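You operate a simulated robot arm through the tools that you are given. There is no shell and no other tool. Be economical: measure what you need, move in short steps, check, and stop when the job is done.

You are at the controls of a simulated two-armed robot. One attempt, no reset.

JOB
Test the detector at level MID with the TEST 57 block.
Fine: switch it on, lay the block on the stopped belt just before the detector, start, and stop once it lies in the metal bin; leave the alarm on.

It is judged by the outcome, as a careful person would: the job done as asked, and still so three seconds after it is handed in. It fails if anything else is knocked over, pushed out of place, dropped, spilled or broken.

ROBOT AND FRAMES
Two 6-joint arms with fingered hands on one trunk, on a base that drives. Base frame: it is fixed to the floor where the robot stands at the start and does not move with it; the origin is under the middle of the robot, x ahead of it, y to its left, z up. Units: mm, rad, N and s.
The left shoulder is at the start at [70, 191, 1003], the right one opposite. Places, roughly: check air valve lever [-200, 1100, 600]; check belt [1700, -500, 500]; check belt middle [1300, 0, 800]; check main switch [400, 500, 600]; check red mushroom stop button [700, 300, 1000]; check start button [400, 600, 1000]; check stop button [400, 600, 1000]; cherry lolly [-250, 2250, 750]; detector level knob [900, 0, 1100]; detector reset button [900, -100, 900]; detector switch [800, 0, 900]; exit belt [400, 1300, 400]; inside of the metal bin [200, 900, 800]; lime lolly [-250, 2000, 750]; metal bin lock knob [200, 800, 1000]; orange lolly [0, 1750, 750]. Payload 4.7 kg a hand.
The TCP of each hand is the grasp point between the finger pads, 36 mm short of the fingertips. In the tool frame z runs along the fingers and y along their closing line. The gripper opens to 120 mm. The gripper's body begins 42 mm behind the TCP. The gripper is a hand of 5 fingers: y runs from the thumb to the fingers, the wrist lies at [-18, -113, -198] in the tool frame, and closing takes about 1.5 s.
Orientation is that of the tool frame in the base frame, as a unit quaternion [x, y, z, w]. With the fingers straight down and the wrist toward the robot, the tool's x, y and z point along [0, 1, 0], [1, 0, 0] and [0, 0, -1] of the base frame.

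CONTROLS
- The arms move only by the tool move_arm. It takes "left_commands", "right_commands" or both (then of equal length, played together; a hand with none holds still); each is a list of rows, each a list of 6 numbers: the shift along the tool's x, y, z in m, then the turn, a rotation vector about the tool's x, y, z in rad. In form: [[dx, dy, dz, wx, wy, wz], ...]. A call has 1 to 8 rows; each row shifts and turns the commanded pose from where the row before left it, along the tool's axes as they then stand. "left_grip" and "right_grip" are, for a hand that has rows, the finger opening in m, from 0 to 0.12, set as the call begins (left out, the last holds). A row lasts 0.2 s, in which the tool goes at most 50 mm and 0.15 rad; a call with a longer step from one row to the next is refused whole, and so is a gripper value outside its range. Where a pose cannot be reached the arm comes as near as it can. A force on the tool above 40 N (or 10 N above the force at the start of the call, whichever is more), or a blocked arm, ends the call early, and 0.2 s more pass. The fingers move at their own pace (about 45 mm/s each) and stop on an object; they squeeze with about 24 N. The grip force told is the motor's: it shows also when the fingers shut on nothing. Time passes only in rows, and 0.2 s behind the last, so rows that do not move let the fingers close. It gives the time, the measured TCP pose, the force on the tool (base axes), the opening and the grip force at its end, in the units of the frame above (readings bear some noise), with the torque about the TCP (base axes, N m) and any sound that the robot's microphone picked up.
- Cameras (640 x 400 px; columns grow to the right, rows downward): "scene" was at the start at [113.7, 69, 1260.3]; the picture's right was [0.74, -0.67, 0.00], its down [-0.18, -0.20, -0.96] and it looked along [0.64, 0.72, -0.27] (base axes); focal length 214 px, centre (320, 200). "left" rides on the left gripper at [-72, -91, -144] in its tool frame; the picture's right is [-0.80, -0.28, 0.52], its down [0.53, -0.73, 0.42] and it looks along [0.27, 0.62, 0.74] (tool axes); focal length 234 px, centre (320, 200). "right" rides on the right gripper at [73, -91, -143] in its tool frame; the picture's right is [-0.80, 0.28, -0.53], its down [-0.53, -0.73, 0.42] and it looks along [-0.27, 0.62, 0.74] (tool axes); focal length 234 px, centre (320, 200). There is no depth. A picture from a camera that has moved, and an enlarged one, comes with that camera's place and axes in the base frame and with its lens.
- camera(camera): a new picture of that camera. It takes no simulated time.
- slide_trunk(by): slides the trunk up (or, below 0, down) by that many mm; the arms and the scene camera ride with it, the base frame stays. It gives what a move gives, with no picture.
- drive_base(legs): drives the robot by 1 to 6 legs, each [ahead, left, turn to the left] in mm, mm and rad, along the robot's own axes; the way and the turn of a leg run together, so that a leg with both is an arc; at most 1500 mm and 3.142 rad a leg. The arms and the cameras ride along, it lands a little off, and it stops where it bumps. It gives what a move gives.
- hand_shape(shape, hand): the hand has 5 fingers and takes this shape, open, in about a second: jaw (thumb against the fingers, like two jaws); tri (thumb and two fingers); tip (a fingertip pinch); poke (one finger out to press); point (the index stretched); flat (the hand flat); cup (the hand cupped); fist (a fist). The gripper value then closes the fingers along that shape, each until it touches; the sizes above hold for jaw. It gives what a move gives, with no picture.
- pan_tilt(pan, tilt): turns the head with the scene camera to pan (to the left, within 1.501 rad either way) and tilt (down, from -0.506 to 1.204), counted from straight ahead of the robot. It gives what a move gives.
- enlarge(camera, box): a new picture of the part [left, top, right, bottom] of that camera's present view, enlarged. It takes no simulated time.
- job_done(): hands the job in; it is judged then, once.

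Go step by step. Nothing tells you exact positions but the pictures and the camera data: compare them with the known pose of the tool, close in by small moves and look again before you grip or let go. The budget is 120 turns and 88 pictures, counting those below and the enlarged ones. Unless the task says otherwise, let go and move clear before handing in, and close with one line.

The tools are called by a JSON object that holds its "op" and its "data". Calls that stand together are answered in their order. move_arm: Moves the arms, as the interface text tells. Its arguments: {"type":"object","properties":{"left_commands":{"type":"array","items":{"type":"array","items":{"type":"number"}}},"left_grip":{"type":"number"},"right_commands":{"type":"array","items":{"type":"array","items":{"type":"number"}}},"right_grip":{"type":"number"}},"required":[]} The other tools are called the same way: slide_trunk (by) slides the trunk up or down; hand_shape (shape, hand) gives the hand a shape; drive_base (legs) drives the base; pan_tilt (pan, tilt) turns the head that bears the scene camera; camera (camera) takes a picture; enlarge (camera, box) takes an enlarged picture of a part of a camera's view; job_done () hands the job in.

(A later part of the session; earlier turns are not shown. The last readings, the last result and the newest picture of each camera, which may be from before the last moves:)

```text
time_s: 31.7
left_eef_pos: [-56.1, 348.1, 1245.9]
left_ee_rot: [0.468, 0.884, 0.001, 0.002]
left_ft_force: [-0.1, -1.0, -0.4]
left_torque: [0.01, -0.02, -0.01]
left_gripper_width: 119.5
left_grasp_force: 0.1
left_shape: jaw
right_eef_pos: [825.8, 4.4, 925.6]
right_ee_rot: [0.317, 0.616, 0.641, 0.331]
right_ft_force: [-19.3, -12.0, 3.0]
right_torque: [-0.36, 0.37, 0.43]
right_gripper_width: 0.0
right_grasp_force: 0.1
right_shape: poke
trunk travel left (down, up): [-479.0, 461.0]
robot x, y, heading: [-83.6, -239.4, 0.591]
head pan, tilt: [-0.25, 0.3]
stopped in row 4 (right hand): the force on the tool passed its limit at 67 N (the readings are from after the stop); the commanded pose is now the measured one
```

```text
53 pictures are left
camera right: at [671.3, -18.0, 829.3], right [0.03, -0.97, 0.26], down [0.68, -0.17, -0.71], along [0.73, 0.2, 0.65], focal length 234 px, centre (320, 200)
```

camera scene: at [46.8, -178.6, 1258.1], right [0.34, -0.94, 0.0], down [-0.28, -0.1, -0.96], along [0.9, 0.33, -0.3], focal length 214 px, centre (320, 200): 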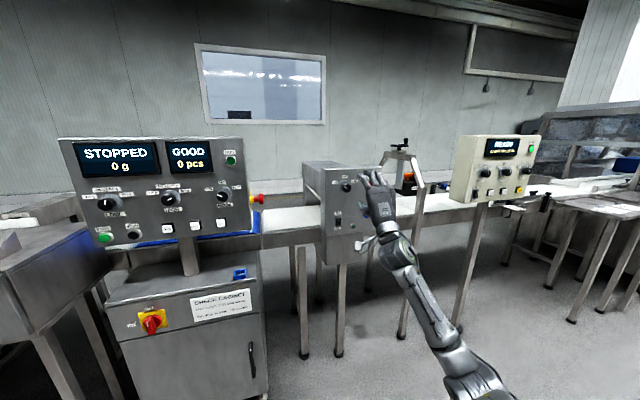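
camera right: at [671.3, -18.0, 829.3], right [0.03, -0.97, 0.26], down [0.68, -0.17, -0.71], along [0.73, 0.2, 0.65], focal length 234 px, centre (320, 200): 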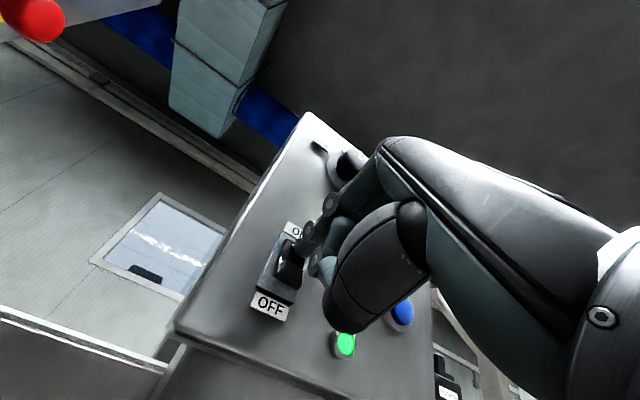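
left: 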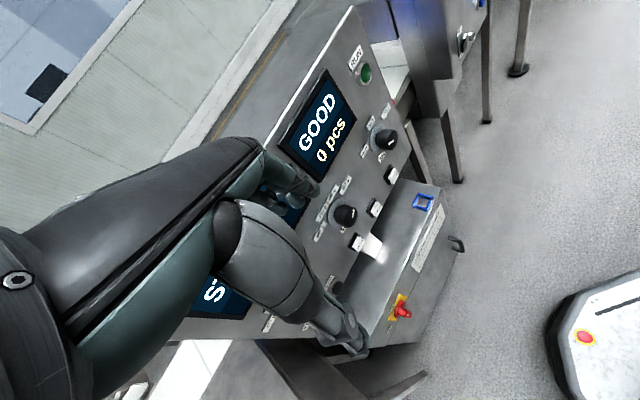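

The detector lamp is green: it's on. Retract and reshape the hand, then drive toward the bench with the blocks.

{"op": "move_arm", "data": {"right_commands": [[0, 0, -0.04, 0, 0, 0], [0, 0, -0.04, 0, 0, 0], [0, 0, -0.04, 0, 0, 0], [0, 0.04, -0.02, 0, 0, 0], [0, 0.04, -0.02, 0, 0, 0], [0, 0.04, 0, 0, 0, 0]]}}

{"op": "enlarge", "data": {"camera": "scene", "box": [260, 120, 460, 280]}}

{"op": "hand_shape", "data": {"hand": "right", "shape": "jaw"}}

```text
time_s: 33.1
left_eef_pos: [-51.2, 350.8, 1243.7]
left_ee_rot: [0.468, 0.884, 0.0, 0.001]
left_ft_force: [-0.5, -0.1, 0.4]
left_torque: [-0.01, -0.02, -0.01]
left_gripper_width: 119.4
left_grasp_force: 0.0
left_shape: jaw
right_eef_pos: [697.7, -90.9, 1037.7]
right_ee_rot: [0.318, 0.611, 0.63, 0.358]
right_ft_force: [-0.1, 3.3, -3.1]
right_torque: [0.16, -0.03, -0.1]
right_gripper_width: 0.0
right_grasp_force: 0.0
right_shape: poke
trunk travel left (down, up): [-479.0, 461.0]
robot x, y, heading: [-83.2, -238.8, 0.601]
head pan, tilt: [-0.25, 0.3]
```

```text
2.50 times, centred on (360, 200) of scene
camera zoom: at [44.8, -177.5, 1258.0], right [0.34, -0.94, 0.0], down [-0.28, -0.1, -0.96], along [0.9, 0.33, -0.3], focal length 536 px, centre (220, 200)
```

zoom: 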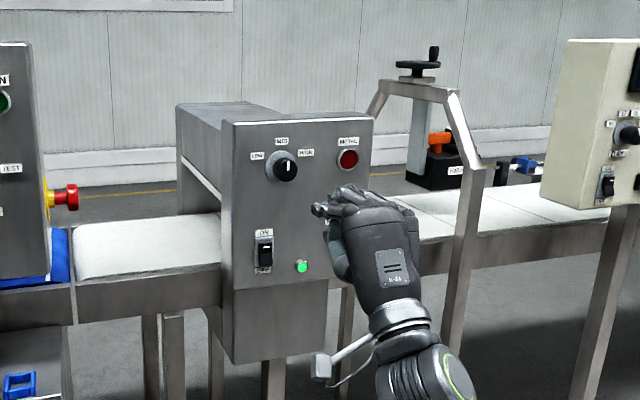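

```text
time_s: 34.0
left_eef_pos: [-51.9, 351.4, 1244.0]
left_ee_rot: [0.468, 0.884, 0.0, -0.001]
left_ft_force: [-0.1, -0.2, 0.6]
left_torque: [-0.02, -0.01, -0.01]
left_gripper_width: 119.9
left_grasp_force: 0.0
left_shape: jaw
right_eef_pos: [699.4, -91.6, 1037.3]
right_ee_rot: [0.318, 0.61, 0.63, 0.362]
right_ft_force: [1.0, -0.4, 0.2]
right_torque: [-0.02, 0.0, 0.0]
right_gripper_width: 120.0
right_grasp_force: 0.0
right_shape: jaw
trunk travel left (down, up): [-479.0, 461.0]
robot x, y, heading: [-83.6, -237.3, 0.599]
head pan, tilt: [-0.25, 0.3]
```

Detector is on and at MID. I'll back away slightly, then travel left along the line to see the blocks.

{"op": "drive_base", "data": {"legs": [[-130, 0, 0], [0, 1000, 0]]}}

{"op": "pan_tilt", "data": {"pan": 0.3, "tilt": 0.35}}

{"op": "camera", "data": {"camera": "scene"}}

```text
time_s: 40.1
left_eef_pos: [-715.9, 1102.0, 1244.5]
left_ee_rot: [0.469, 0.883, 0.0, 0.0]
left_ft_force: [0.6, -0.3, -0.5]
left_torque: [0.01, 0.01, 0.03]
left_gripper_width: 119.8
left_grasp_force: 0.1
left_shape: jaw
right_eef_pos: [32.6, 659.3, 1035.2]
right_ee_rot: [0.32, 0.618, 0.637, 0.331]
right_ft_force: [-0.1, 0.4, -0.1]
right_torque: [-0.02, 0.02, -0.02]
right_gripper_width: 120.0
right_grasp_force: 0.0
right_shape: jaw
trunk travel left (down, up): [-479.0, 461.0]
robot x, y, heading: [-750.8, 510.7, 0.596]
head pan, tilt: [-0.25, 0.3]
```

```text
time_s: 41.0
left_eef_pos: [-714.4, 1101.5, 1244.1]
left_ee_rot: [0.469, 0.883, -0.001, 0.0]
left_ft_force: [0.0, 0.7, -0.7]
left_torque: [-0.01, -0.01, 0.01]
left_gripper_width: 119.6
left_grasp_force: 0.1
left_shape: jaw
right_eef_pos: [31.9, 659.8, 1034.5]
right_ee_rot: [0.319, 0.618, 0.638, 0.331]
right_ft_force: [-0.1, -0.5, 0.3]
right_torque: [0.0, 0.03, -0.02]
right_gripper_width: 120.0
right_grasp_force: 0.1
right_shape: jaw
trunk travel left (down, up): [-479.0, 461.0]
robot x, y, heading: [-750.6, 514.6, 0.597]
head pan, tilt: [0.3, 0.351]
```

```text
51 pictures are left
camera scene: at [-649.6, 612.4, 1253.4], right [0.78, -0.63, 0.0], down [-0.22, -0.27, -0.94], along [0.59, 0.73, -0.34], focal length 214 px, centre (320, 200)
```

scene: 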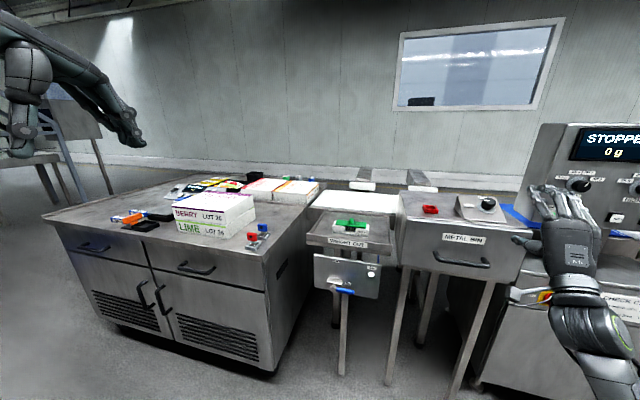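

{"op": "enlarge", "data": {"camera": "scene", "box": [110, 160, 340, 260]}}

{"op": "enlarge", "data": {"camera": "scene", "box": [300, 170, 520, 320]}}

```text
2.78 times, centred on (225, 210) of scene
camera zoom: at [-649.6, 612.4, 1253.4], right [0.78, -0.63, 0.0], down [-0.22, -0.27, -0.94], along [0.59, 0.73, -0.34], focal length 597 px, centre (584, 172)
```

zoom: 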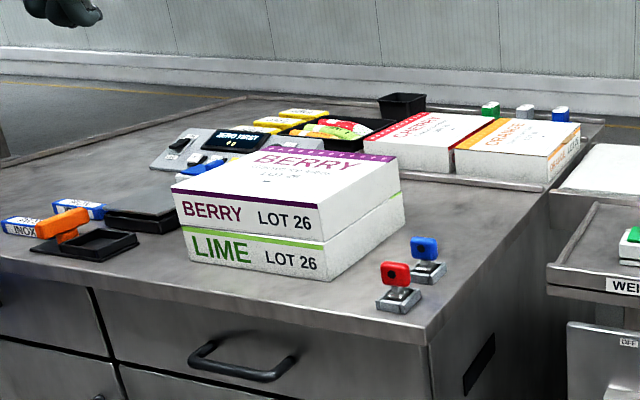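

```text
2.67 times, centred on (410, 245) of scene
camera zoom: at [-649.6, 612.4, 1253.4], right [0.78, -0.63, 0.0], down [-0.22, -0.27, -0.94], along [0.59, 0.73, -0.34], focal length 572 px, centre (80, 80)
```

zoom: 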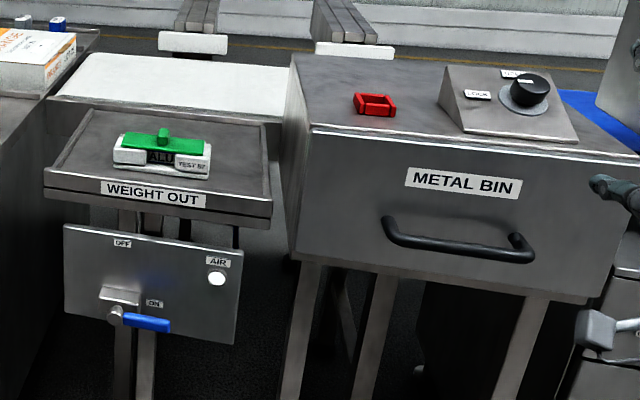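

A block marked "ALU TEST 57" lies on the WEIGHT OUT tray, with a green handle. The air valve reads ON. I'll zoom in to verify the details.

{"op": "enlarge", "data": {"camera": "scene", "box": [310, 205, 400, 250]}}

{"op": "enlarge", "data": {"camera": "scene", "box": [440, 180, 510, 230]}}

{"op": "enlarge", "data": {"camera": "scene", "box": [105, 195, 185, 240]}}

```text
7.11 times, centred on (355, 228) of scene
camera zoom: at [-649.6, 612.4, 1253.4], right [0.78, -0.63, 0.0], down [-0.22, -0.27, -0.94], along [0.59, 0.73, -0.34], focal length 1525 px, centre (71, 4)
```

zoom: 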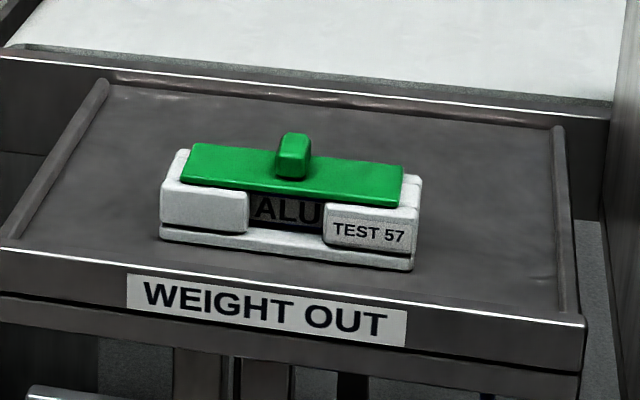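

```text
8.00 times, centred on (475, 205) of scene
camera zoom: at [-649.6, 612.4, 1253.4], right [0.78, -0.63, 0.0], down [-0.22, -0.27, -0.94], along [0.59, 0.73, -0.34], focal length 1716 px, centre (-920, 160)
```

zoom: 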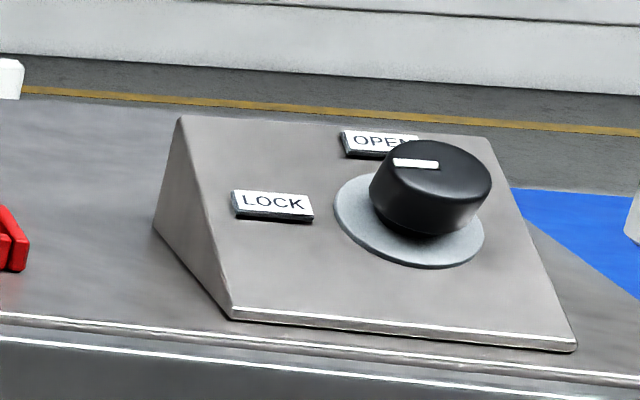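

```text
8.00 times, centred on (145, 218) of scene
camera zoom: at [-649.6, 612.4, 1253.4], right [0.78, -0.63, 0.0], down [-0.22, -0.27, -0.94], along [0.59, 0.73, -0.34], focal length 1716 px, centre (1720, 60)
```

zoom: 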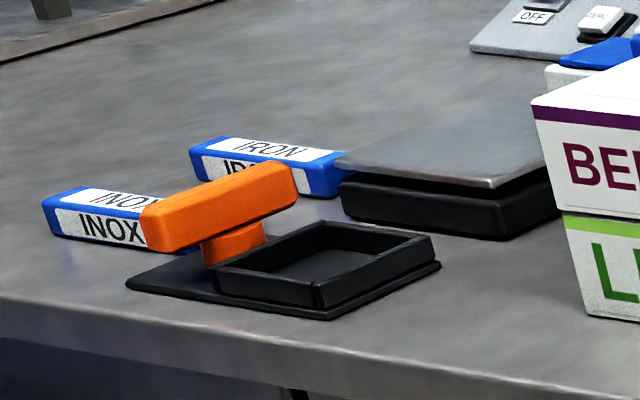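

The block is confirmed: ALU TEST 57 on the tray, bin locked, air on. I'll pick it with the left hand from above. First the right hand goes up and points down, clear of the furniture.

{"op": "move_arm", "data": {"right_commands": [[0, 0.045, 0, 0, 0, 0], [0, 0.045, 0, 0, 0, 0], [0, 0.045, 0, 0, 0, 0], [0, 0.045, 0, 0, 0, 0], [0, 0.045, 0, 0, 0, 0], [0, 0.045, 0, 0, 0, 0], [0, 0.045, 0, 0, 0, 0]]}}

{"op": "move_arm", "data": {"right_commands": [[0, 0, 0, 0.145, 0, 0], [0, 0, 0, 0.145, 0, 0], [0, 0, 0, 0.145, 0, 0], [0, 0, 0, 0.145, 0, 0], [0, 0, 0, 0.145, 0, 0], [0, 0, 0, 0.145, 0, 0], [0, 0, 0, 0.145, 0, 0], [0, 0, 0, 0.145, 0, 0]]}}

{"op": "move_arm", "data": {"right_commands": [[0, 0, 0, 0.145, 0, 0], [0, 0, 0, 0.145, 0, 0], [0, 0, 0, 0.12, 0, 0], [0, -0.04, 0, 0, 0, 0], [0, -0.04, 0, 0, 0, 0]]}}

```text
time_s: 42.6
left_eef_pos: [-714.3, 1101.2, 1243.2]
left_ee_rot: [0.47, 0.883, -0.001, 0.001]
left_ft_force: [0.2, -0.1, 0.0]
left_torque: [-0.02, -0.04, -0.03]
left_gripper_width: 119.7
left_grasp_force: 0.0
left_shape: jaw
right_eef_pos: [40.3, 693.0, 1279.5]
right_ee_rot: [0.336, 0.582, 0.655, 0.345]
right_ft_force: [-0.5, -1.1, 0.6]
right_torque: [0.0, 0.0, -0.02]
right_gripper_width: 120.1
right_grasp_force: 0.0
right_shape: jaw
right hand out of reach, approached as far as the arm can: row 3, 4, 5, 6, 7
trunk travel left (down, up): [-479.0, 461.0]
robot x, y, heading: [-748.4, 511.0, 0.591]
head pan, tilt: [0.3, 0.351]
```

```text
time_s: 44.4
left_eef_pos: [-715.4, 1102.8, 1243.6]
left_ee_rot: [0.47, 0.883, -0.001, 0.001]
left_ft_force: [-0.6, 0.1, 0.0]
left_torque: [-0.02, 0.02, 0.0]
left_gripper_width: 119.7
left_grasp_force: 0.0
left_shape: jaw
right_eef_pos: [-57.3, 864.5, 1190.3]
right_ee_rot: [0.496, 0.786, 0.33, 0.165]
right_ft_force: [0.6, 0.2, 0.2]
right_torque: [-0.01, 0.01, -0.02]
right_gripper_width: 119.9
right_grasp_force: 0.1
right_shape: jaw
right hand out of reach, approached as far as the arm can: row 1, 2, 3, 4, 5, 6, 7, 8
trunk travel left (down, up): [-479.0, 461.0]
robot x, y, heading: [-748.5, 513.2, 0.597]
head pan, tilt: [0.3, 0.351]
```

```text
time_s: 45.6
left_eef_pos: [-715.7, 1102.5, 1243.8]
left_ee_rot: [0.47, 0.883, 0.0, 0.001]
left_ft_force: [-0.4, -0.7, -0.2]
left_torque: [-0.02, -0.02, 0.0]
left_gripper_width: 119.7
left_grasp_force: 0.0
left_shape: jaw
right_eef_pos: [-177.5, 937.4, 1072.3]
right_ee_rot: [0.508, 0.844, 0.163, 0.053]
right_ft_force: [-0.3, 0.4, 0.1]
right_torque: [-0.01, 0.01, -0.01]
right_gripper_width: 120.0
right_grasp_force: 0.0
right_shape: jaw
right hand out of reach, approached as far as the arm can: row 1, 2, 3, 4, 5
trunk travel left (down, up): [-479.0, 461.0]
robot x, y, heading: [-753.2, 513.4, 0.594]
head pan, tilt: [0.3, 0.351]
```

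The right arm drifted while near its limits; checking.

{"op": "camera", "data": {"camera": "scene"}}

```text
45 pictures are left
camera scene: at [-650.6, 613.4, 1253.4], right [0.78, -0.63, 0.0], down [-0.21, -0.27, -0.94], along [0.59, 0.73, -0.34], focal length 214 px, centre (320, 200)
```

scene: 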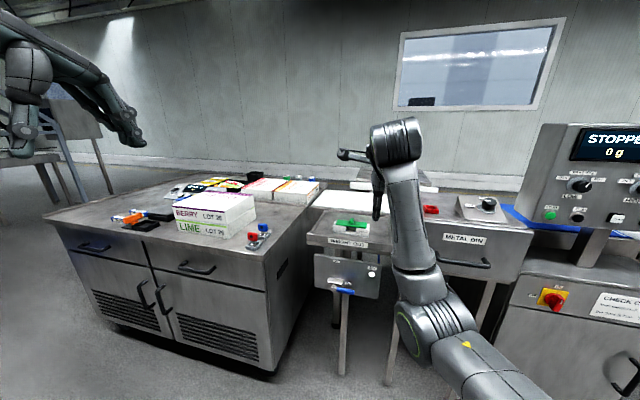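

I'll lower the commanded pose back into easy reach (tool down, about z 1150).

{"op": "move_arm", "data": {"right_commands": [[0, 0, 0.05, 0, 0, 0], [0, 0, 0.05, 0, 0, 0], [0, 0, 0.05, 0, 0, 0], [0, 0, 0.05, 0, 0, 0], [0, 0, 0, 0, 0, 0]]}}

{"op": "camera", "data": {"camera": "scene"}}

```text
time_s: 46.8
left_eef_pos: [-714.7, 1099.7, 1244.1]
left_ee_rot: [0.47, 0.883, 0.0, -0.001]
left_ft_force: [0.1, -0.1, 0.4]
left_torque: [-0.01, -0.02, -0.01]
left_gripper_width: 119.7
left_grasp_force: 0.0
left_shape: jaw
right_eef_pos: [-126.7, 979.2, 884.1]
right_ee_rot: [0.508, 0.844, 0.162, 0.053]
right_ft_force: [0.1, -0.9, 0.2]
right_torque: [-0.02, -0.04, 0.01]
right_gripper_width: 120.1
right_grasp_force: 0.1
right_shape: jaw
trunk travel left (down, up): [-479.0, 461.0]
robot x, y, heading: [-751.8, 510.7, 0.591]
head pan, tilt: [0.3, 0.351]
```

```text
44 pictures are left
camera scene: at [-650.1, 612.2, 1253.5], right [0.78, -0.63, 0.0], down [-0.21, -0.27, -0.94], along [0.59, 0.73, -0.34], focal length 214 px, centre (320, 200)
```

scene: 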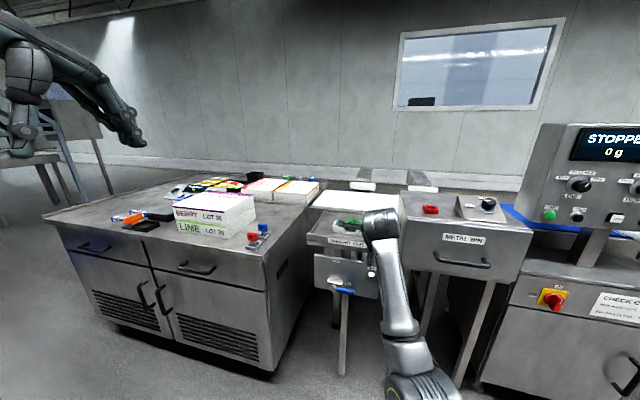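

The hand now follows commands normally and hangs close to the tray, so I'll use the right hand for the block. First straighten it vertical and raise it a little.

{"op": "move_arm", "data": {"right_commands": [[0, 0, -0.04, 0, 0, 0], [0, 0, -0.04, 0, 0, 0], [0, 0, 0, 0.12, 0, 0], [0, 0, 0, 0.12, 0, 0], [0, 0, 0, 0.1, 0, 0], [0, 0, 0, 0, 0, 0]]}}

{"op": "camera", "data": {"camera": "right"}}

```text
time_s: 48.2
left_eef_pos: [-712.6, 1100.4, 1243.8]
left_ee_rot: [0.47, 0.883, -0.001, 0.0]
left_ft_force: [-0.4, -0.1, -0.1]
left_torque: [0.0, 0.01, -0.02]
left_gripper_width: 119.8
left_grasp_force: 0.1
left_shape: jaw
right_eef_pos: [-182.3, 961.9, 930.2]
right_ee_rot: [0.516, 0.856, 0.021, -0.022]
right_ft_force: [0.5, -0.4, 0.6]
right_torque: [0.02, -0.03, 0.0]
right_gripper_width: 119.8
right_grasp_force: 0.0
right_shape: jaw
right hand out of reach, approached as far as the arm can: row 4, 5
trunk travel left (down, up): [-479.0, 461.0]
robot x, y, heading: [-746.1, 514.1, 0.591]
head pan, tilt: [0.3, 0.351]
```

```text
43 pictures are left
camera right: at [-293.7, 974.4, 1077.2], right [0.63, -0.61, 0.48], down [-0.41, -0.79, -0.47], along [0.66, 0.1, -0.74], focal length 234 px, centre (320, 200)
```

right: 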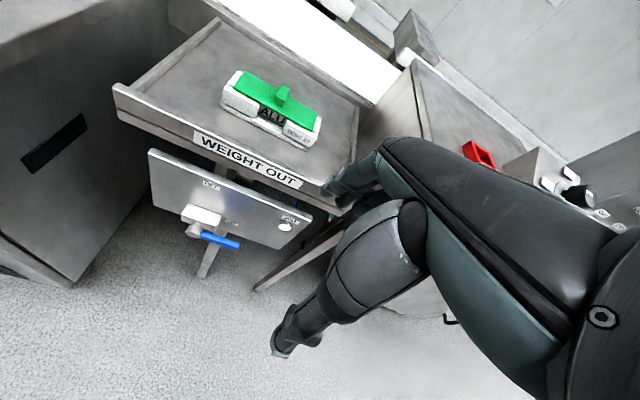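

The block's handle triangulates to about (-10, 1186, 846), the tray at z≈803, with the long side along the tray. I'll drive a bit closer so it's in easy reach.

{"op": "drive_base", "data": {"legs": [[108, 122, 0.029]]}}

{"op": "move_arm", "data": {"right_commands": [[0, 0, 0, 0, 0, -0.125], [0, 0, 0, 0.03, 0, 0], [0, 0, 0, 0, 0, 0]]}}

{"op": "camera", "data": {"camera": "right"}}

```text
time_s: 49.7
left_eef_pos: [-711.4, 1265.6, 1243.9]
left_ee_rot: [0.458, 0.889, -0.001, 0.001]
left_ft_force: [0.0, 0.5, -0.2]
left_torque: [-0.03, -0.03, 0.01]
left_gripper_width: 119.7
left_grasp_force: 0.0
left_shape: jaw
right_eef_pos: [-175.6, 1141.9, 929.6]
right_ee_rot: [0.503, 0.864, 0.022, -0.023]
right_ft_force: [-0.9, 0.3, -0.8]
right_torque: [-0.03, 0.03, -0.01]
right_gripper_width: 120.0
right_grasp_force: 0.0
right_shape: jaw
trunk travel left (down, up): [-479.0, 461.0]
robot x, y, heading: [-727.6, 672.1, 0.62]
head pan, tilt: [0.3, 0.351]
```

```text
time_s: 50.5
left_eef_pos: [-711.6, 1262.9, 1243.4]
left_ee_rot: [0.458, 0.889, 0.0, 0.0]
left_ft_force: [0.5, 0.0, 0.4]
left_torque: [0.01, 0.0, 0.01]
left_gripper_width: 119.8
left_grasp_force: 0.1
left_shape: jaw
right_eef_pos: [-206.4, 1139.2, 907.7]
right_ee_rot: [0.451, 0.892, 0.012, -0.023]
right_ft_force: [-0.4, 0.4, 0.3]
right_torque: [0.0, 0.02, -0.02]
right_gripper_width: 120.2
right_grasp_force: 0.1
right_shape: jaw
right hand out of reach, approached as far as the arm can: row 1, 2
trunk travel left (down, up): [-479.0, 461.0]
robot x, y, heading: [-732.7, 671.0, 0.621]
head pan, tilt: [0.3, 0.351]
```

```text
42 pictures are left
camera right: at [-317.1, 1136.2, 1055.7], right [0.72, -0.5, 0.48], down [-0.29, -0.84, -0.45], along [0.64, 0.19, -0.75], focal length 234 px, centre (320, 200)
```

right: 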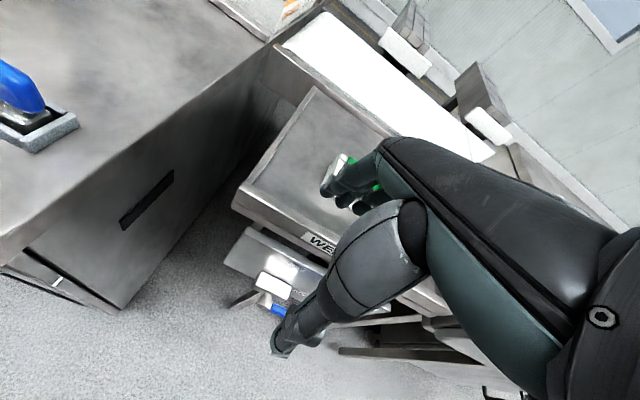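

The hand is inside its inner limit, so I'll move it out over the block at height, then look.

{"op": "move_arm", "data": {"right_commands": [[-0.0156, 0.037, -0.006, 0, 0, 0], [-0.0156, 0.037, -0.006, 0, 0, 0], [-0.0156, 0.037, -0.003, 0, 0, 0], [-0.0156, 0.037, 0, 0, 0, 0], [-0.0156, 0.037, 0, 0, 0, 0], [0, 0, 0, 0, 0, 0]]}}

{"op": "camera", "data": {"camera": "right"}}

{"op": "enlarge", "data": {"camera": "scene", "box": [240, 150, 460, 300]}}

```text
time_s: 51.9
left_eef_pos: [-713.3, 1263.1, 1245.0]
left_ee_rot: [0.457, 0.889, 0.0, -0.001]
left_ft_force: [-0.4, 0.3, 0.0]
left_torque: [0.01, -0.01, 0.01]
left_gripper_width: 119.7
left_grasp_force: 0.0
left_shape: jaw
right_eef_pos: [-165.5, 1156.9, 842.4]
right_ee_rot: [0.454, 0.891, 0.015, -0.014]
right_ft_force: [-3.7, -1.3, 9.1]
right_torque: [0.26, -0.54, 0.02]
right_gripper_width: 118.3
right_grasp_force: 0.1
right_shape: jaw
right hand out of reach, approached as far as the arm can: row 1, 2, 3, 4, 5
trunk travel left (down, up): [-479.0, 461.0]
robot x, y, heading: [-733.6, 673.4, 0.62]
head pan, tilt: [0.3, 0.351]
```

```text
41 pictures are left
camera right: at [-279.5, 1156.7, 988.3], right [0.7, -0.51, 0.5], down [-0.29, -0.84, -0.46], along [0.65, 0.18, -0.74], focal length 234 px, centre (320, 200)
```

right: 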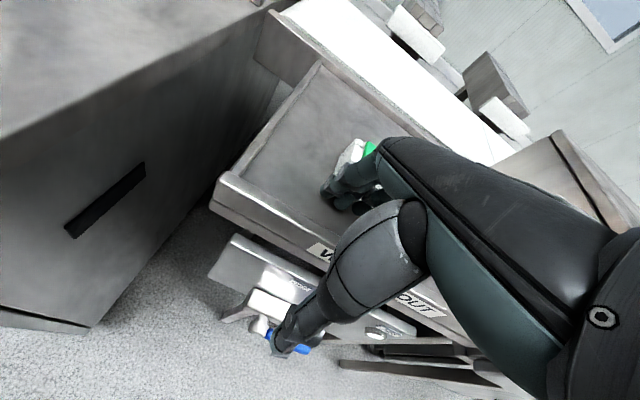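

```text
2.67 times, centred on (350, 225) of scene
camera zoom: at [-634.6, 776.1, 1253.7], right [0.8, -0.6, 0.0], down [-0.21, -0.27, -0.94], along [0.57, 0.75, -0.34], focal length 572 px, centre (240, 133)
```

zoom: 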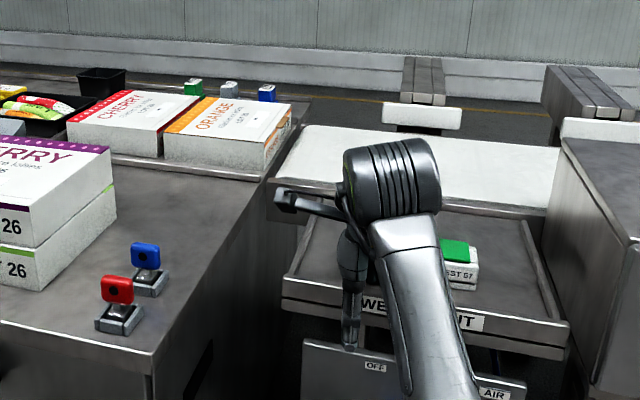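

The right arm is stuck in an elbow-low posture and sinks instead of advancing. I'll lift everything rigidly with the trunk, back off, and use the left arm, which is in a good tool-down posture.

{"op": "slide_trunk", "data": {"by": 120}}

{"op": "drive_base", "data": {"legs": [[-260, 0, 0]]}}

{"op": "enlarge", "data": {"camera": "scene", "box": [240, 130, 500, 300]}}

```text
time_s: 53.4
left_eef_pos: [-710.9, 1265.3, 1364.3]
left_ee_rot: [0.458, 0.889, 0.0, -0.001]
left_ft_force: [0.1, 0.0, -0.4]
left_torque: [-0.02, -0.03, 0.02]
left_gripper_width: 119.5
left_grasp_force: 0.0
left_shape: jaw
right_eef_pos: [-165.5, 1158.3, 958.8]
right_ee_rot: [0.455, 0.89, 0.013, -0.015]
right_ft_force: [0.3, -0.1, -0.3]
right_torque: [0.03, -0.04, -0.01]
right_gripper_width: 119.6
right_grasp_force: 0.0
right_shape: jaw
trunk travel left (down, up): [-599.0, 341.0]
robot x, y, heading: [-730.4, 675.0, 0.619]
head pan, tilt: [0.3, 0.351]
```

```text
time_s: 55.2
left_eef_pos: [-922.3, 1111.9, 1364.5]
left_ee_rot: [0.457, 0.89, -0.001, 0.0]
left_ft_force: [-0.1, -0.8, 0.8]
left_torque: [0.03, -0.03, 0.02]
left_gripper_width: 119.6
left_grasp_force: 0.1
left_shape: jaw
right_eef_pos: [-376.6, 1006.7, 959.1]
right_ee_rot: [0.455, 0.89, 0.014, -0.016]
right_ft_force: [0.3, 0.1, 0.2]
right_torque: [-0.05, -0.03, 0.0]
right_gripper_width: 119.8
right_grasp_force: 0.2
right_shape: jaw
trunk travel left (down, up): [-599.0, 341.0]
robot x, y, heading: [-943.1, 519.1, 0.623]
head pan, tilt: [0.3, 0.351]
```

```text
2.35 times, centred on (370, 215) of scene
camera zoom: at [-844.7, 625.5, 1373.3], right [0.8, -0.6, 0.0], down [-0.21, -0.27, -0.94], along [0.57, 0.75, -0.34], focal length 505 px, centre (202, 165)
```

zoom: 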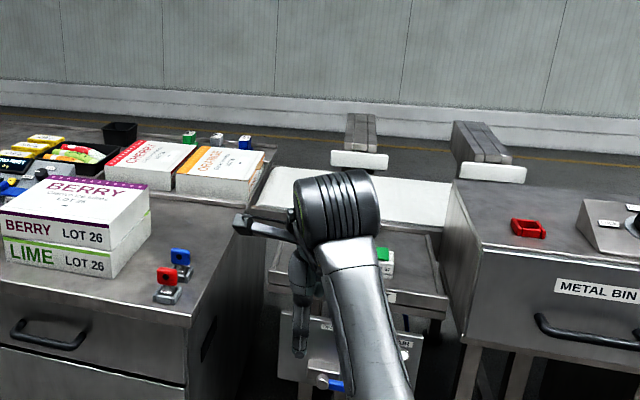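

Nothing was disturbed. I'll turn the right hand back to the horizontal posture and park it on the right side.

{"op": "move_arm", "data": {"right_commands": [[-0.035, 0, 0, -0.14, 0, 0], [-0.035, 0, 0, -0.14, 0, 0], [-0.035, 0, 0, -0.14, 0, 0], [-0.035, 0, 0, -0.14, 0, 0], [-0.035, 0, 0, -0.14, 0, 0], [-0.035, 0, 0, -0.14, 0, 0], [-0.035, 0, 0, -0.14, 0, 0], [-0.035, 0, 0, -0.14, 0, 0]]}}

{"op": "move_arm", "data": {"right_commands": [[-0.03, 0, 0, -0.14, 0, 0], [-0.03, 0, 0, -0.14, 0, 0], [-0.03, 0, 0, -0.14, 0, 0], [0, 0, 0, 0, 0, 0]]}}

{"op": "camera", "data": {"camera": "scene"}}

```text
time_s: 57.0
left_eef_pos: [-922.1, 1110.6, 1364.9]
left_ee_rot: [0.457, 0.889, -0.001, -0.002]
left_ft_force: [0.5, 0.2, 0.2]
left_torque: [0.02, 0.04, 0.01]
left_gripper_width: 119.8
left_grasp_force: 0.2
left_shape: jaw
right_eef_pos: [-208.5, 807.8, 948.4]
right_ee_rot: [0.398, 0.744, 0.485, 0.23]
right_ft_force: [0.7, 0.0, 0.3]
right_torque: [-0.04, 0.04, -0.01]
right_gripper_width: 119.9
right_grasp_force: 0.0
right_shape: jaw
right hand out of reach, approached as far as the arm can: row 4, 5, 6, 7
trunk travel left (down, up): [-599.0, 341.0]
robot x, y, heading: [-939.5, 519.3, 0.62]
head pan, tilt: [0.3, 0.351]
```

```text
time_s: 58.0
left_eef_pos: [-922.6, 1111.7, 1364.4]
left_ee_rot: [0.458, 0.889, -0.001, -0.001]
left_ft_force: [-1.0, -0.2, -0.2]
left_torque: [-0.03, -0.01, -0.02]
left_gripper_width: 120.0
left_grasp_force: 0.1
left_shape: jaw
right_eef_pos: [-161.3, 744.0, 944.4]
right_ee_rot: [0.372, 0.65, 0.598, 0.286]
right_ft_force: [-0.6, 1.0, 1.1]
right_torque: [-0.03, -0.02, -0.08]
right_gripper_width: 120.0
right_grasp_force: 0.0
right_shape: jaw
right hand out of reach, approached as far as the arm can: row 2, 3
trunk travel left (down, up): [-599.0, 341.0]
robot x, y, heading: [-943.5, 522.7, 0.618]
head pan, tilt: [0.3, 0.351]
```

```text
38 pictures are left
camera scene: at [-844.9, 625.0, 1373.4], right [0.8, -0.6, 0.0], down [-0.21, -0.27, -0.94], along [0.57, 0.75, -0.34], focal length 214 px, centre (320, 200)
```

scene: 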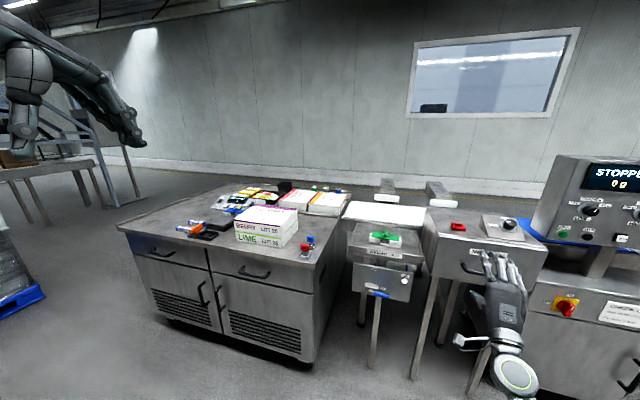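

Right hand is parked. I'll turn the robot so the right arm stays clear of the bin, and station the left arm in front of the tray.

{"op": "drive_base", "data": {"legs": [[0, 0, -0.42], [229, 167, 0]]}}

{"op": "pan_tilt", "data": {"pan": 0.4, "tilt": 0.45}}

{"op": "camera", "data": {"camera": "scene"}}

{"op": "enlarge", "data": {"camera": "scene", "box": [280, 150, 400, 240]}}

```text
time_s: 61.3
left_eef_pos: [-495.5, 1262.0, 1364.3]
left_ee_rot: [0.631, 0.776, -0.001, 0.0]
left_ft_force: [-0.6, 0.1, -0.9]
left_torque: [0.01, 0.02, -0.01]
left_gripper_width: 119.8
left_grasp_force: 0.1
left_shape: jaw
right_eef_pos: [50.5, 615.9, 943.8]
right_ee_rot: [0.497, 0.559, 0.522, 0.411]
right_ft_force: [-0.9, -0.5, 0.6]
right_torque: [-0.05, 0.01, 0.03]
right_gripper_width: 119.8
right_grasp_force: 0.1
right_shape: jaw
trunk travel left (down, up): [-599.0, 341.0]
robot x, y, heading: [-753.5, 731.9, 0.206]
head pan, tilt: [0.3, 0.351]
```

```text
time_s: 62.0
left_eef_pos: [-496.3, 1262.2, 1364.2]
left_ee_rot: [0.632, 0.775, -0.001, 0.0]
left_ft_force: [0.2, -0.4, -0.2]
left_torque: [0.03, 0.0, 0.04]
left_gripper_width: 119.7
left_grasp_force: 0.0
left_shape: jaw
right_eef_pos: [50.7, 618.8, 945.2]
right_ee_rot: [0.496, 0.56, 0.523, 0.409]
right_ft_force: [-0.1, 0.3, 0.2]
right_torque: [0.01, 0.0, 0.03]
right_gripper_width: 119.9
right_grasp_force: 0.1
right_shape: jaw
trunk travel left (down, up): [-599.0, 341.0]
robot x, y, heading: [-751.7, 734.1, 0.206]
head pan, tilt: [0.4, 0.45]
```

```text
37 pictures are left
camera scene: at [-627.6, 793.1, 1364.2], right [0.57, -0.82, 0.0], down [-0.36, -0.25, -0.9], along [0.74, 0.51, -0.44], focal length 214 px, centre (320, 200)
```

scene: 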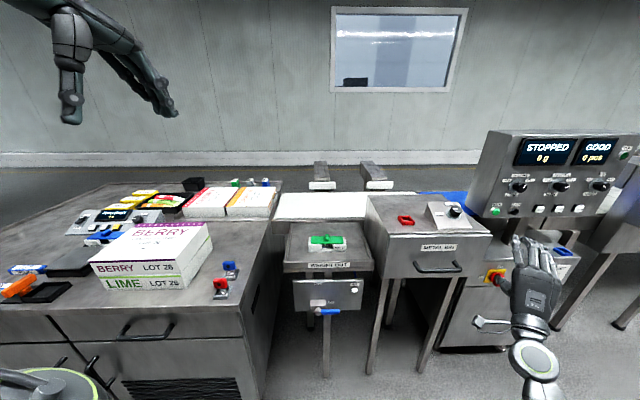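

```text
4.44 times, centred on (340, 195) of scene
camera zoom: at [-627.6, 793.1, 1364.2], right [0.57, -0.82, 0.0], down [-0.36, -0.25, -0.9], along [0.74, 0.51, -0.44], focal length 953 px, centre (231, 222)
```

zoom: 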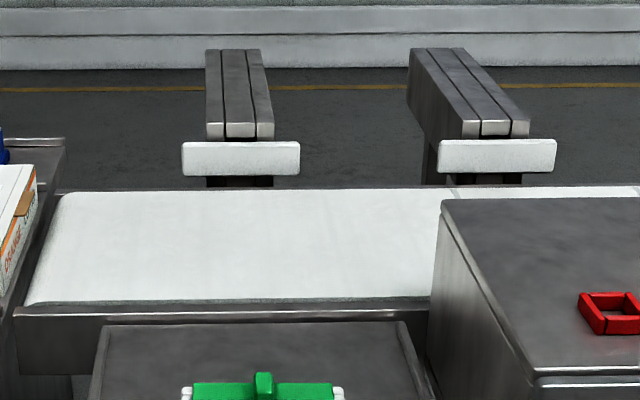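

From this view the belt line is square to heading ≈0.61, and the handle is at (-14, 1181, 846). I'll swing the left hand over the block, high first.

{"op": "move_arm", "data": {"left_commands": [[0, 0, 0, 0, 0, -0.134], [0, 0, 0, 0, 0, -0.134], [0, 0, 0, 0, 0, -0.134], [-0.034, 0.035, 0, 0, 0, 0], [-0.034, 0.035, 0, 0, 0, 0], [-0.034, 0.035, 0, 0, 0, 0], [-0.034, 0.035, 0, 0, 0, 0], [-0.034, 0.035, 0, 0, 0, 0]]}}

{"op": "move_arm", "data": {"left_commands": [[-0.034, 0.035, 0, 0, 0, 0], [-0.034, 0.035, 0, 0, 0, 0], [-0.034, 0.035, 0, 0, 0, 0], [-0.034, 0.035, 0, 0, 0, 0], [-0.034, 0.035, 0, 0, 0, 0], [0, 0, 0.05, 0, 0, 0], [0, 0, 0.05, 0, 0, 0], [0, 0, 0.05, 0, 0, 0]]}}

```text
time_s: 63.8
left_eef_pos: [-365.1, 1309.7, 1294.5]
left_ee_rot: [0.465, 0.885, -0.001, 0.002]
left_ft_force: [0.5, 0.8, 0.2]
left_torque: [0.02, -0.02, 0.02]
left_gripper_width: 119.8
left_grasp_force: 0.1
left_shape: jaw
left hand out of reach, approached as far as the arm can: row 4, 5, 6, 7, 8
right_eef_pos: [51.0, 618.8, 944.3]
right_ee_rot: [0.496, 0.559, 0.523, 0.41]
right_ft_force: [0.8, 0.5, -0.1]
right_torque: [0.04, 0.02, -0.03]
right_gripper_width: 120.2
right_grasp_force: 0.0
right_shape: jaw
trunk travel left (down, up): [-599.0, 341.0]
robot x, y, heading: [-756.7, 733.4, 0.199]
head pan, tilt: [0.4, 0.45]
```

```text
time_s: 65.6
left_eef_pos: [-313.7, 1354.1, 1085.4]
left_ee_rot: [0.465, 0.885, -0.001, 0.0]
left_ft_force: [-0.3, -0.3, -0.5]
left_torque: [-0.05, 0.01, 0.0]
left_gripper_width: 119.9
left_grasp_force: 0.0
left_shape: jaw
left hand out of reach, approached as far as the arm can: row 1, 2, 3, 4, 5
right_eef_pos: [50.5, 617.5, 944.2]
right_ee_rot: [0.497, 0.559, 0.522, 0.411]
right_ft_force: [0.9, 0.3, 0.2]
right_torque: [0.02, 0.02, 0.0]
right_gripper_width: 120.0
right_grasp_force: 0.1
right_shape: jaw
trunk travel left (down, up): [-599.0, 341.0]
robot x, y, heading: [-754.4, 732.4, 0.206]
head pan, tilt: [0.4, 0.45]
```

Lower down it reaches better. Continue horizontally toward the block at z≈1085.

{"op": "move_arm", "data": {"left_commands": [[-0.039, 0.018, 0, 0, 0, 0], [-0.039, 0.018, 0, 0, 0, 0], [-0.039, 0.018, 0, 0, 0, 0], [-0.039, 0.018, 0, 0, 0, 0], [-0.039, 0.018, 0, 0, 0, 0], [-0.039, 0.018, 0, 0, 0, 0], [-0.039, 0.018, 0, 0, 0, 0], [-0.039, 0.018, 0, 0, 0, 0]]}}

{"op": "camera", "data": {"camera": "scene"}}

```text
time_s: 67.4
left_eef_pos: [-300.6, 1344.5, 1087.7]
left_ee_rot: [0.464, 0.886, 0.0, 0.001]
left_ft_force: [0.0, 0.5, 0.0]
left_torque: [-0.04, 0.01, 0.0]
left_gripper_width: 119.5
left_grasp_force: 0.1
left_shape: jaw
left hand out of reach, approached as far as the arm can: row 1, 2, 3, 4, 5, 6, 7, 8
right_eef_pos: [51.1, 615.9, 945.3]
right_ee_rot: [0.497, 0.559, 0.522, 0.411]
right_ft_force: [0.0, -0.5, 0.3]
right_torque: [-0.02, -0.01, 0.0]
right_gripper_width: 119.8
right_grasp_force: 0.1
right_shape: jaw
trunk travel left (down, up): [-599.0, 341.0]
robot x, y, heading: [-750.9, 731.4, 0.208]
head pan, tilt: [0.4, 0.45]
```

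```text
35 pictures are left
camera scene: at [-627.6, 792.8, 1364.2], right [0.57, -0.82, 0.0], down [-0.36, -0.25, -0.9], along [0.74, 0.51, -0.44], focal length 214 px, centre (320, 200)
```

scene: 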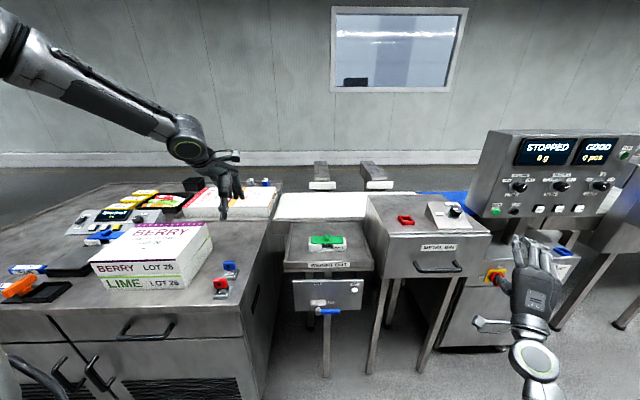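

It's inside the arm's inner limit; I'll push outward first, then sideways.

{"op": "move_arm", "data": {"left_commands": [[0, 0.04, 0, 0, 0, 0], [0, 0.04, 0, 0, 0, 0], [0, 0.04, 0, 0, 0, 0], [0, 0.04, 0, 0, 0, 0], [0, 0, 0, 0, 0, 0]]}}

```text
time_s: 68.6
left_eef_pos: [-263.7, 1461.8, 1091.4]
left_ee_rot: [0.465, 0.886, 0.0, 0.0]
left_ft_force: [0.0, 0.7, -1.1]
left_torque: [0.02, 0.01, -0.01]
left_gripper_width: 119.8
left_grasp_force: 0.0
left_shape: jaw
left hand out of reach, approached as far as the arm can: row 1, 2, 3, 4
right_eef_pos: [50.1, 616.9, 946.6]
right_ee_rot: [0.496, 0.559, 0.523, 0.41]
right_ft_force: [-0.1, 0.6, 0.5]
right_torque: [-0.01, 0.04, 0.02]
right_gripper_width: 119.8
right_grasp_force: 0.0
right_shape: jaw
trunk travel left (down, up): [-599.0, 341.0]
robot x, y, heading: [-755.8, 731.0, 0.2]
head pan, tilt: [0.4, 0.45]
```

The constraint is how the tool's yaw relates to the arm's azimuth, so the robot must face the tray squarely with the block 20° to the left. I'll tuck the right hand out to the right side and undo the left hand's yaw.

{"op": "move_arm", "data": {"right_commands": [[-0.035, 0, -0.034, 0, 0, 0], [-0.035, 0, -0.034, 0, 0, 0], [-0.035, 0, -0.034, 0, 0, 0], [-0.035, 0, -0.034, 0, 0, 0], [-0.035, 0, -0.034, 0, 0, 0], [-0.035, 0, -0.034, 0, 0, 0], [-0.035, 0, -0.034, 0, 0, 0], [-0.035, 0, -0.034, 0, 0, 0]], "left_commands": [[0, 0, 0, 0, 0, 0.134], [0, 0, 0, 0, 0, 0.134], [0, 0, 0, 0, 0, 0.134], [0, 0, 0, 0, 0, 0], [0, 0, 0, 0, 0, 0], [0, 0, 0, 0, 0, 0], [0, 0, 0, 0, 0, 0], [0, 0, 0, 0, 0, 0]]}}

{"op": "drive_base", "data": {"legs": [[0, -313, 0]]}}

{"op": "camera", "data": {"camera": "scene"}}

```text
time_s: 70.4
left_eef_pos: [-270.8, 1458.6, 1093.8]
left_ee_rot: [0.63, 0.776, 0.001, 0.0]
left_ft_force: [-0.7, -0.7, -1.2]
left_torque: [0.03, 0.0, 0.01]
left_gripper_width: 119.4
left_grasp_force: 0.1
left_shape: jaw
left hand out of reach, approached as far as the arm can: row 3
right_eef_pos: [-167.7, 294.0, 959.0]
right_ee_rot: [0.495, 0.559, 0.524, 0.409]
right_ft_force: [-1.2, -0.1, 0.1]
right_torque: [0.01, 0.02, -0.01]
right_gripper_width: 119.7
right_grasp_force: 0.0
right_shape: jaw
trunk travel left (down, up): [-599.0, 341.0]
robot x, y, heading: [-758.7, 731.7, 0.205]
head pan, tilt: [0.4, 0.45]
```

```text
time_s: 72.5
left_eef_pos: [-205.9, 1149.8, 1092.6]
left_ee_rot: [0.63, 0.777, 0.001, -0.001]
left_ft_force: [-0.2, -0.1, -0.1]
left_torque: [-0.01, -0.01, -0.03]
left_gripper_width: 119.9
left_grasp_force: 0.1
left_shape: jaw
right_eef_pos: [-103.6, -12.6, 958.9]
right_ee_rot: [0.497, 0.559, 0.522, 0.41]
right_ft_force: [0.1, 0.6, 0.3]
right_torque: [0.0, -0.01, -0.02]
right_gripper_width: 120.1
right_grasp_force: 0.0
right_shape: jaw
trunk travel left (down, up): [-599.0, 341.0]
robot x, y, heading: [-690.6, 427.0, 0.204]
head pan, tilt: [0.4, 0.45]
```

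```text
34 pictures are left
camera scene: at [-564.0, 485.0, 1364.2], right [0.57, -0.82, 0.0], down [-0.36, -0.25, -0.9], along [0.74, 0.51, -0.44], focal length 214 px, centre (320, 200)
```

scene: 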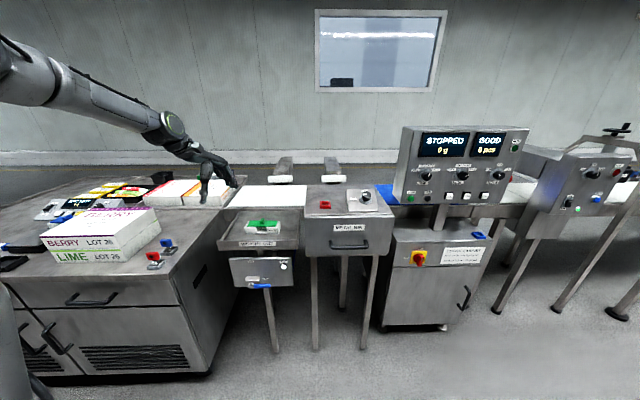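

Clear view now. Turn square to the line and move to the station.

{"op": "drive_base", "data": {"legs": [[0, 0, 0.406], [159, -71, 0]]}}

{"op": "move_arm", "data": {"left_commands": [[-0.035, 0.02, 0, 0, 0, 0], [-0.035, 0.02, 0, 0, 0, 0], [-0.035, 0.02, 0, 0, 0, 0], [-0.035, 0.02, 0, 0, 0, 0], [0, 0, 0, 0, 0, 0]]}}

```text
time_s: 75.2
left_eef_pos: [-358.1, 1315.1, 1092.4]
left_ee_rot: [0.462, 0.887, 0.0, -0.001]
left_ft_force: [0.7, -0.1, 0.1]
left_torque: [-0.02, 0.01, -0.02]
left_gripper_width: 119.8
left_grasp_force: 0.0
left_shape: jaw
right_eef_pos: [193.0, 285.7, 959.1]
right_ee_rot: [0.374, 0.647, 0.594, 0.297]
right_ft_force: [0.6, -0.3, -0.6]
right_torque: [0.0, 0.01, -0.03]
right_gripper_width: 120.0
right_grasp_force: 0.1
right_shape: jaw
trunk travel left (down, up): [-599.0, 341.0]
robot x, y, heading: [-519.1, 457.0, 0.61]
head pan, tilt: [0.4, 0.45]
```

```text
time_s: 76.4
left_eef_pos: [-318.0, 1231.3, 1096.3]
left_ee_rot: [0.462, 0.887, 0.0, 0.0]
left_ft_force: [0.2, 0.7, -0.6]
left_torque: [-0.02, -0.03, 0.01]
left_gripper_width: 119.7
left_grasp_force: 0.1
left_shape: jaw
left hand out of reach, approached as far as the arm can: row 1, 2, 3, 4
right_eef_pos: [192.0, 285.5, 959.8]
right_ee_rot: [0.374, 0.647, 0.594, 0.298]
right_ft_force: [0.3, -0.1, -0.2]
right_torque: [-0.03, -0.01, 0.0]
right_gripper_width: 119.8
right_grasp_force: 0.1
right_shape: jaw
trunk travel left (down, up): [-599.0, 341.0]
robot x, y, heading: [-519.7, 453.3, 0.609]
head pan, tilt: [0.4, 0.45]
```

Forward seems blocked at this height; I'll descend with the forward motion, since the reach is best near the work surface.

{"op": "move_arm", "data": {"left_commands": [[0, 0, 0.045, 0, 0, 0], [0, 0, 0.045, 0, 0, 0], [-0.02, 0.04, 0.0, 0, 0, 0], [-0.02, 0.04, 0.0, 0, 0, 0], [-0.02, 0.04, 0.0, 0, 0, 0], [0, 0, 0, 0, 0, 0]]}}

{"op": "camera", "data": {"camera": "scene"}}

```text
time_s: 77.8
left_eef_pos: [-323.2, 1234.3, 1029.2]
left_ee_rot: [0.463, 0.887, 0.0, 0.0]
left_ft_force: [-0.1, 0.0, -0.4]
left_torque: [0.03, -0.02, 0.04]
left_gripper_width: 120.0
left_grasp_force: 0.1
left_shape: jaw
left hand out of reach, approached as far as the arm can: row 2, 3, 4, 5
right_eef_pos: [191.8, 285.1, 960.1]
right_ee_rot: [0.373, 0.648, 0.595, 0.296]
right_ft_force: [-0.1, -0.1, 0.0]
right_torque: [0.0, -0.01, 0.02]
right_gripper_width: 120.0
right_grasp_force: 0.0
right_shape: jaw
trunk travel left (down, up): [-599.0, 341.0]
robot x, y, heading: [-520.8, 457.9, 0.61]
head pan, tilt: [0.4, 0.45]
```

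```text
33 pictures are left
camera scene: at [-427.4, 561.5, 1364.2], right [0.85, -0.53, 0.0], down [-0.23, -0.37, -0.9], along [0.48, 0.76, -0.44], focal length 214 px, centre (320, 200)
```

scene: 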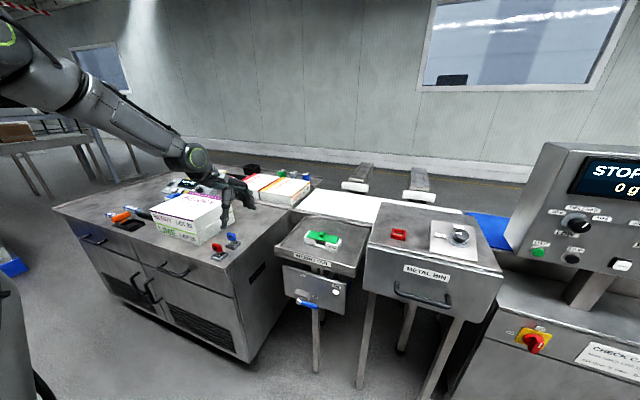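

The forearm comes from the left here, a bad wrist angle. I'll let the tool yaw right and extend forward to free it.

{"op": "move_arm", "data": {"left_commands": [[0, 0, 0, 0, 0, 0.14], [0, 0, 0, 0, 0, 0.14], [0, 0, 0, 0, 0, 0.14], [0.015, 0.045, 0, 0, 0, 0], [0.015, 0.045, 0, 0, 0, 0], [0.015, 0.045, 0, 0, 0, 0]]}}

```text
time_s: 79.2
left_eef_pos: [-356.1, 1208.2, 1057.7]
left_ee_rot: [0.638, 0.77, 0.001, -0.001]
left_ft_force: [-0.9, 0.5, 0.3]
left_torque: [0.02, 0.02, 0.04]
left_gripper_width: 119.8
left_grasp_force: 0.0
left_shape: jaw
left hand out of reach, approached as far as the arm can: row 1, 2, 3, 4, 5, 6
right_eef_pos: [191.8, 284.8, 959.3]
right_ee_rot: [0.374, 0.647, 0.594, 0.297]
right_ft_force: [-0.9, 0.0, 0.0]
right_torque: [0.01, 0.02, -0.03]
right_gripper_width: 120.1
right_grasp_force: 0.1
right_shape: jaw
trunk travel left (down, up): [-599.0, 341.0]
robot x, y, heading: [-520.4, 453.6, 0.611]
head pan, tilt: [0.4, 0.45]
```

I'll back off to free space and rework the left arm posture there: up to the starting height, then extend outward, then descend.

{"op": "drive_base", "data": {"legs": [[-330, 0, 0]]}}

{"op": "move_arm", "data": {"left_commands": [[0, -0.01, -0.04, 0, 0, -0.14], [0, -0.01, -0.04, 0, 0, -0.14], [0, -0.01, -0.04, 0, 0, -0.14], [0, -0.01, -0.04, 0, 0, 0], [0, -0.01, -0.04, 0, 0, 0], [0, -0.01, -0.04, 0, 0, 0], [0, -0.01, -0.04, 0, 0, 0], [0, 0, -0.04, 0, 0, 0]]}}

{"op": "move_arm", "data": {"left_commands": [[0, 0.045, 0, 0, 0, 0], [0, 0.045, 0, 0, 0, 0], [0, 0.045, 0, 0, 0, 0], [0, 0.045, 0, 0, 0, 0], [0, 0.045, 0, 0, 0, 0], [0, 0.045, 0, 0, 0, 0]]}}

```text
time_s: 81.4
left_eef_pos: [-631.9, 1017.0, 1057.9]
left_ee_rot: [0.636, 0.772, 0.0, -0.001]
left_ft_force: [0.0, 0.1, -0.3]
left_torque: [0.04, 0.01, -0.02]
left_gripper_width: 119.9
left_grasp_force: 0.1
left_shape: jaw
right_eef_pos: [-82.4, 95.7, 959.8]
right_ee_rot: [0.374, 0.647, 0.594, 0.297]
right_ft_force: [-0.2, -0.6, 0.9]
right_torque: [0.01, -0.02, -0.01]
right_gripper_width: 119.9
right_grasp_force: 0.1
right_shape: jaw
trunk travel left (down, up): [-599.0, 341.0]
robot x, y, heading: [-797.1, 263.5, 0.608]
head pan, tilt: [0.4, 0.45]
```

```text
time_s: 83.2
left_eef_pos: [-689.8, 981.7, 1379.3]
left_ee_rot: [0.462, 0.887, 0.001, -0.003]
left_ft_force: [0.2, -0.6, 0.1]
left_torque: [0.0, 0.03, -0.02]
left_gripper_width: 119.5
left_grasp_force: 0.0
left_shape: jaw
right_eef_pos: [-79.0, 94.2, 958.2]
right_ee_rot: [0.374, 0.648, 0.595, 0.295]
right_ft_force: [-0.3, 0.2, -0.7]
right_torque: [0.03, -0.02, 0.01]
right_gripper_width: 120.0
right_grasp_force: 0.1
right_shape: jaw
trunk travel left (down, up): [-599.0, 341.0]
robot x, y, heading: [-790.9, 265.4, 0.615]
head pan, tilt: [0.4, 0.45]
```

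```text
time_s: 84.6
left_eef_pos: [-643.3, 1102.9, 1291.2]
left_ee_rot: [0.462, 0.887, 0.001, 0.001]
left_ft_force: [-0.7, 0.0, -0.2]
left_torque: [-0.01, -0.02, -0.01]
left_gripper_width: 119.6
left_grasp_force: 0.0
left_shape: jaw
left hand out of reach, approached as far as the arm can: row 1, 2, 3, 4, 5, 6
right_eef_pos: [-79.7, 97.6, 960.5]
right_ee_rot: [0.374, 0.648, 0.594, 0.297]
right_ft_force: [-0.1, 0.4, -0.3]
right_torque: [0.0, -0.03, 0.0]
right_gripper_width: 120.0
right_grasp_force: 0.0
right_shape: jaw
trunk travel left (down, up): [-599.0, 341.0]
robot x, y, heading: [-790.0, 267.5, 0.609]
head pan, tilt: [0.4, 0.45]
```

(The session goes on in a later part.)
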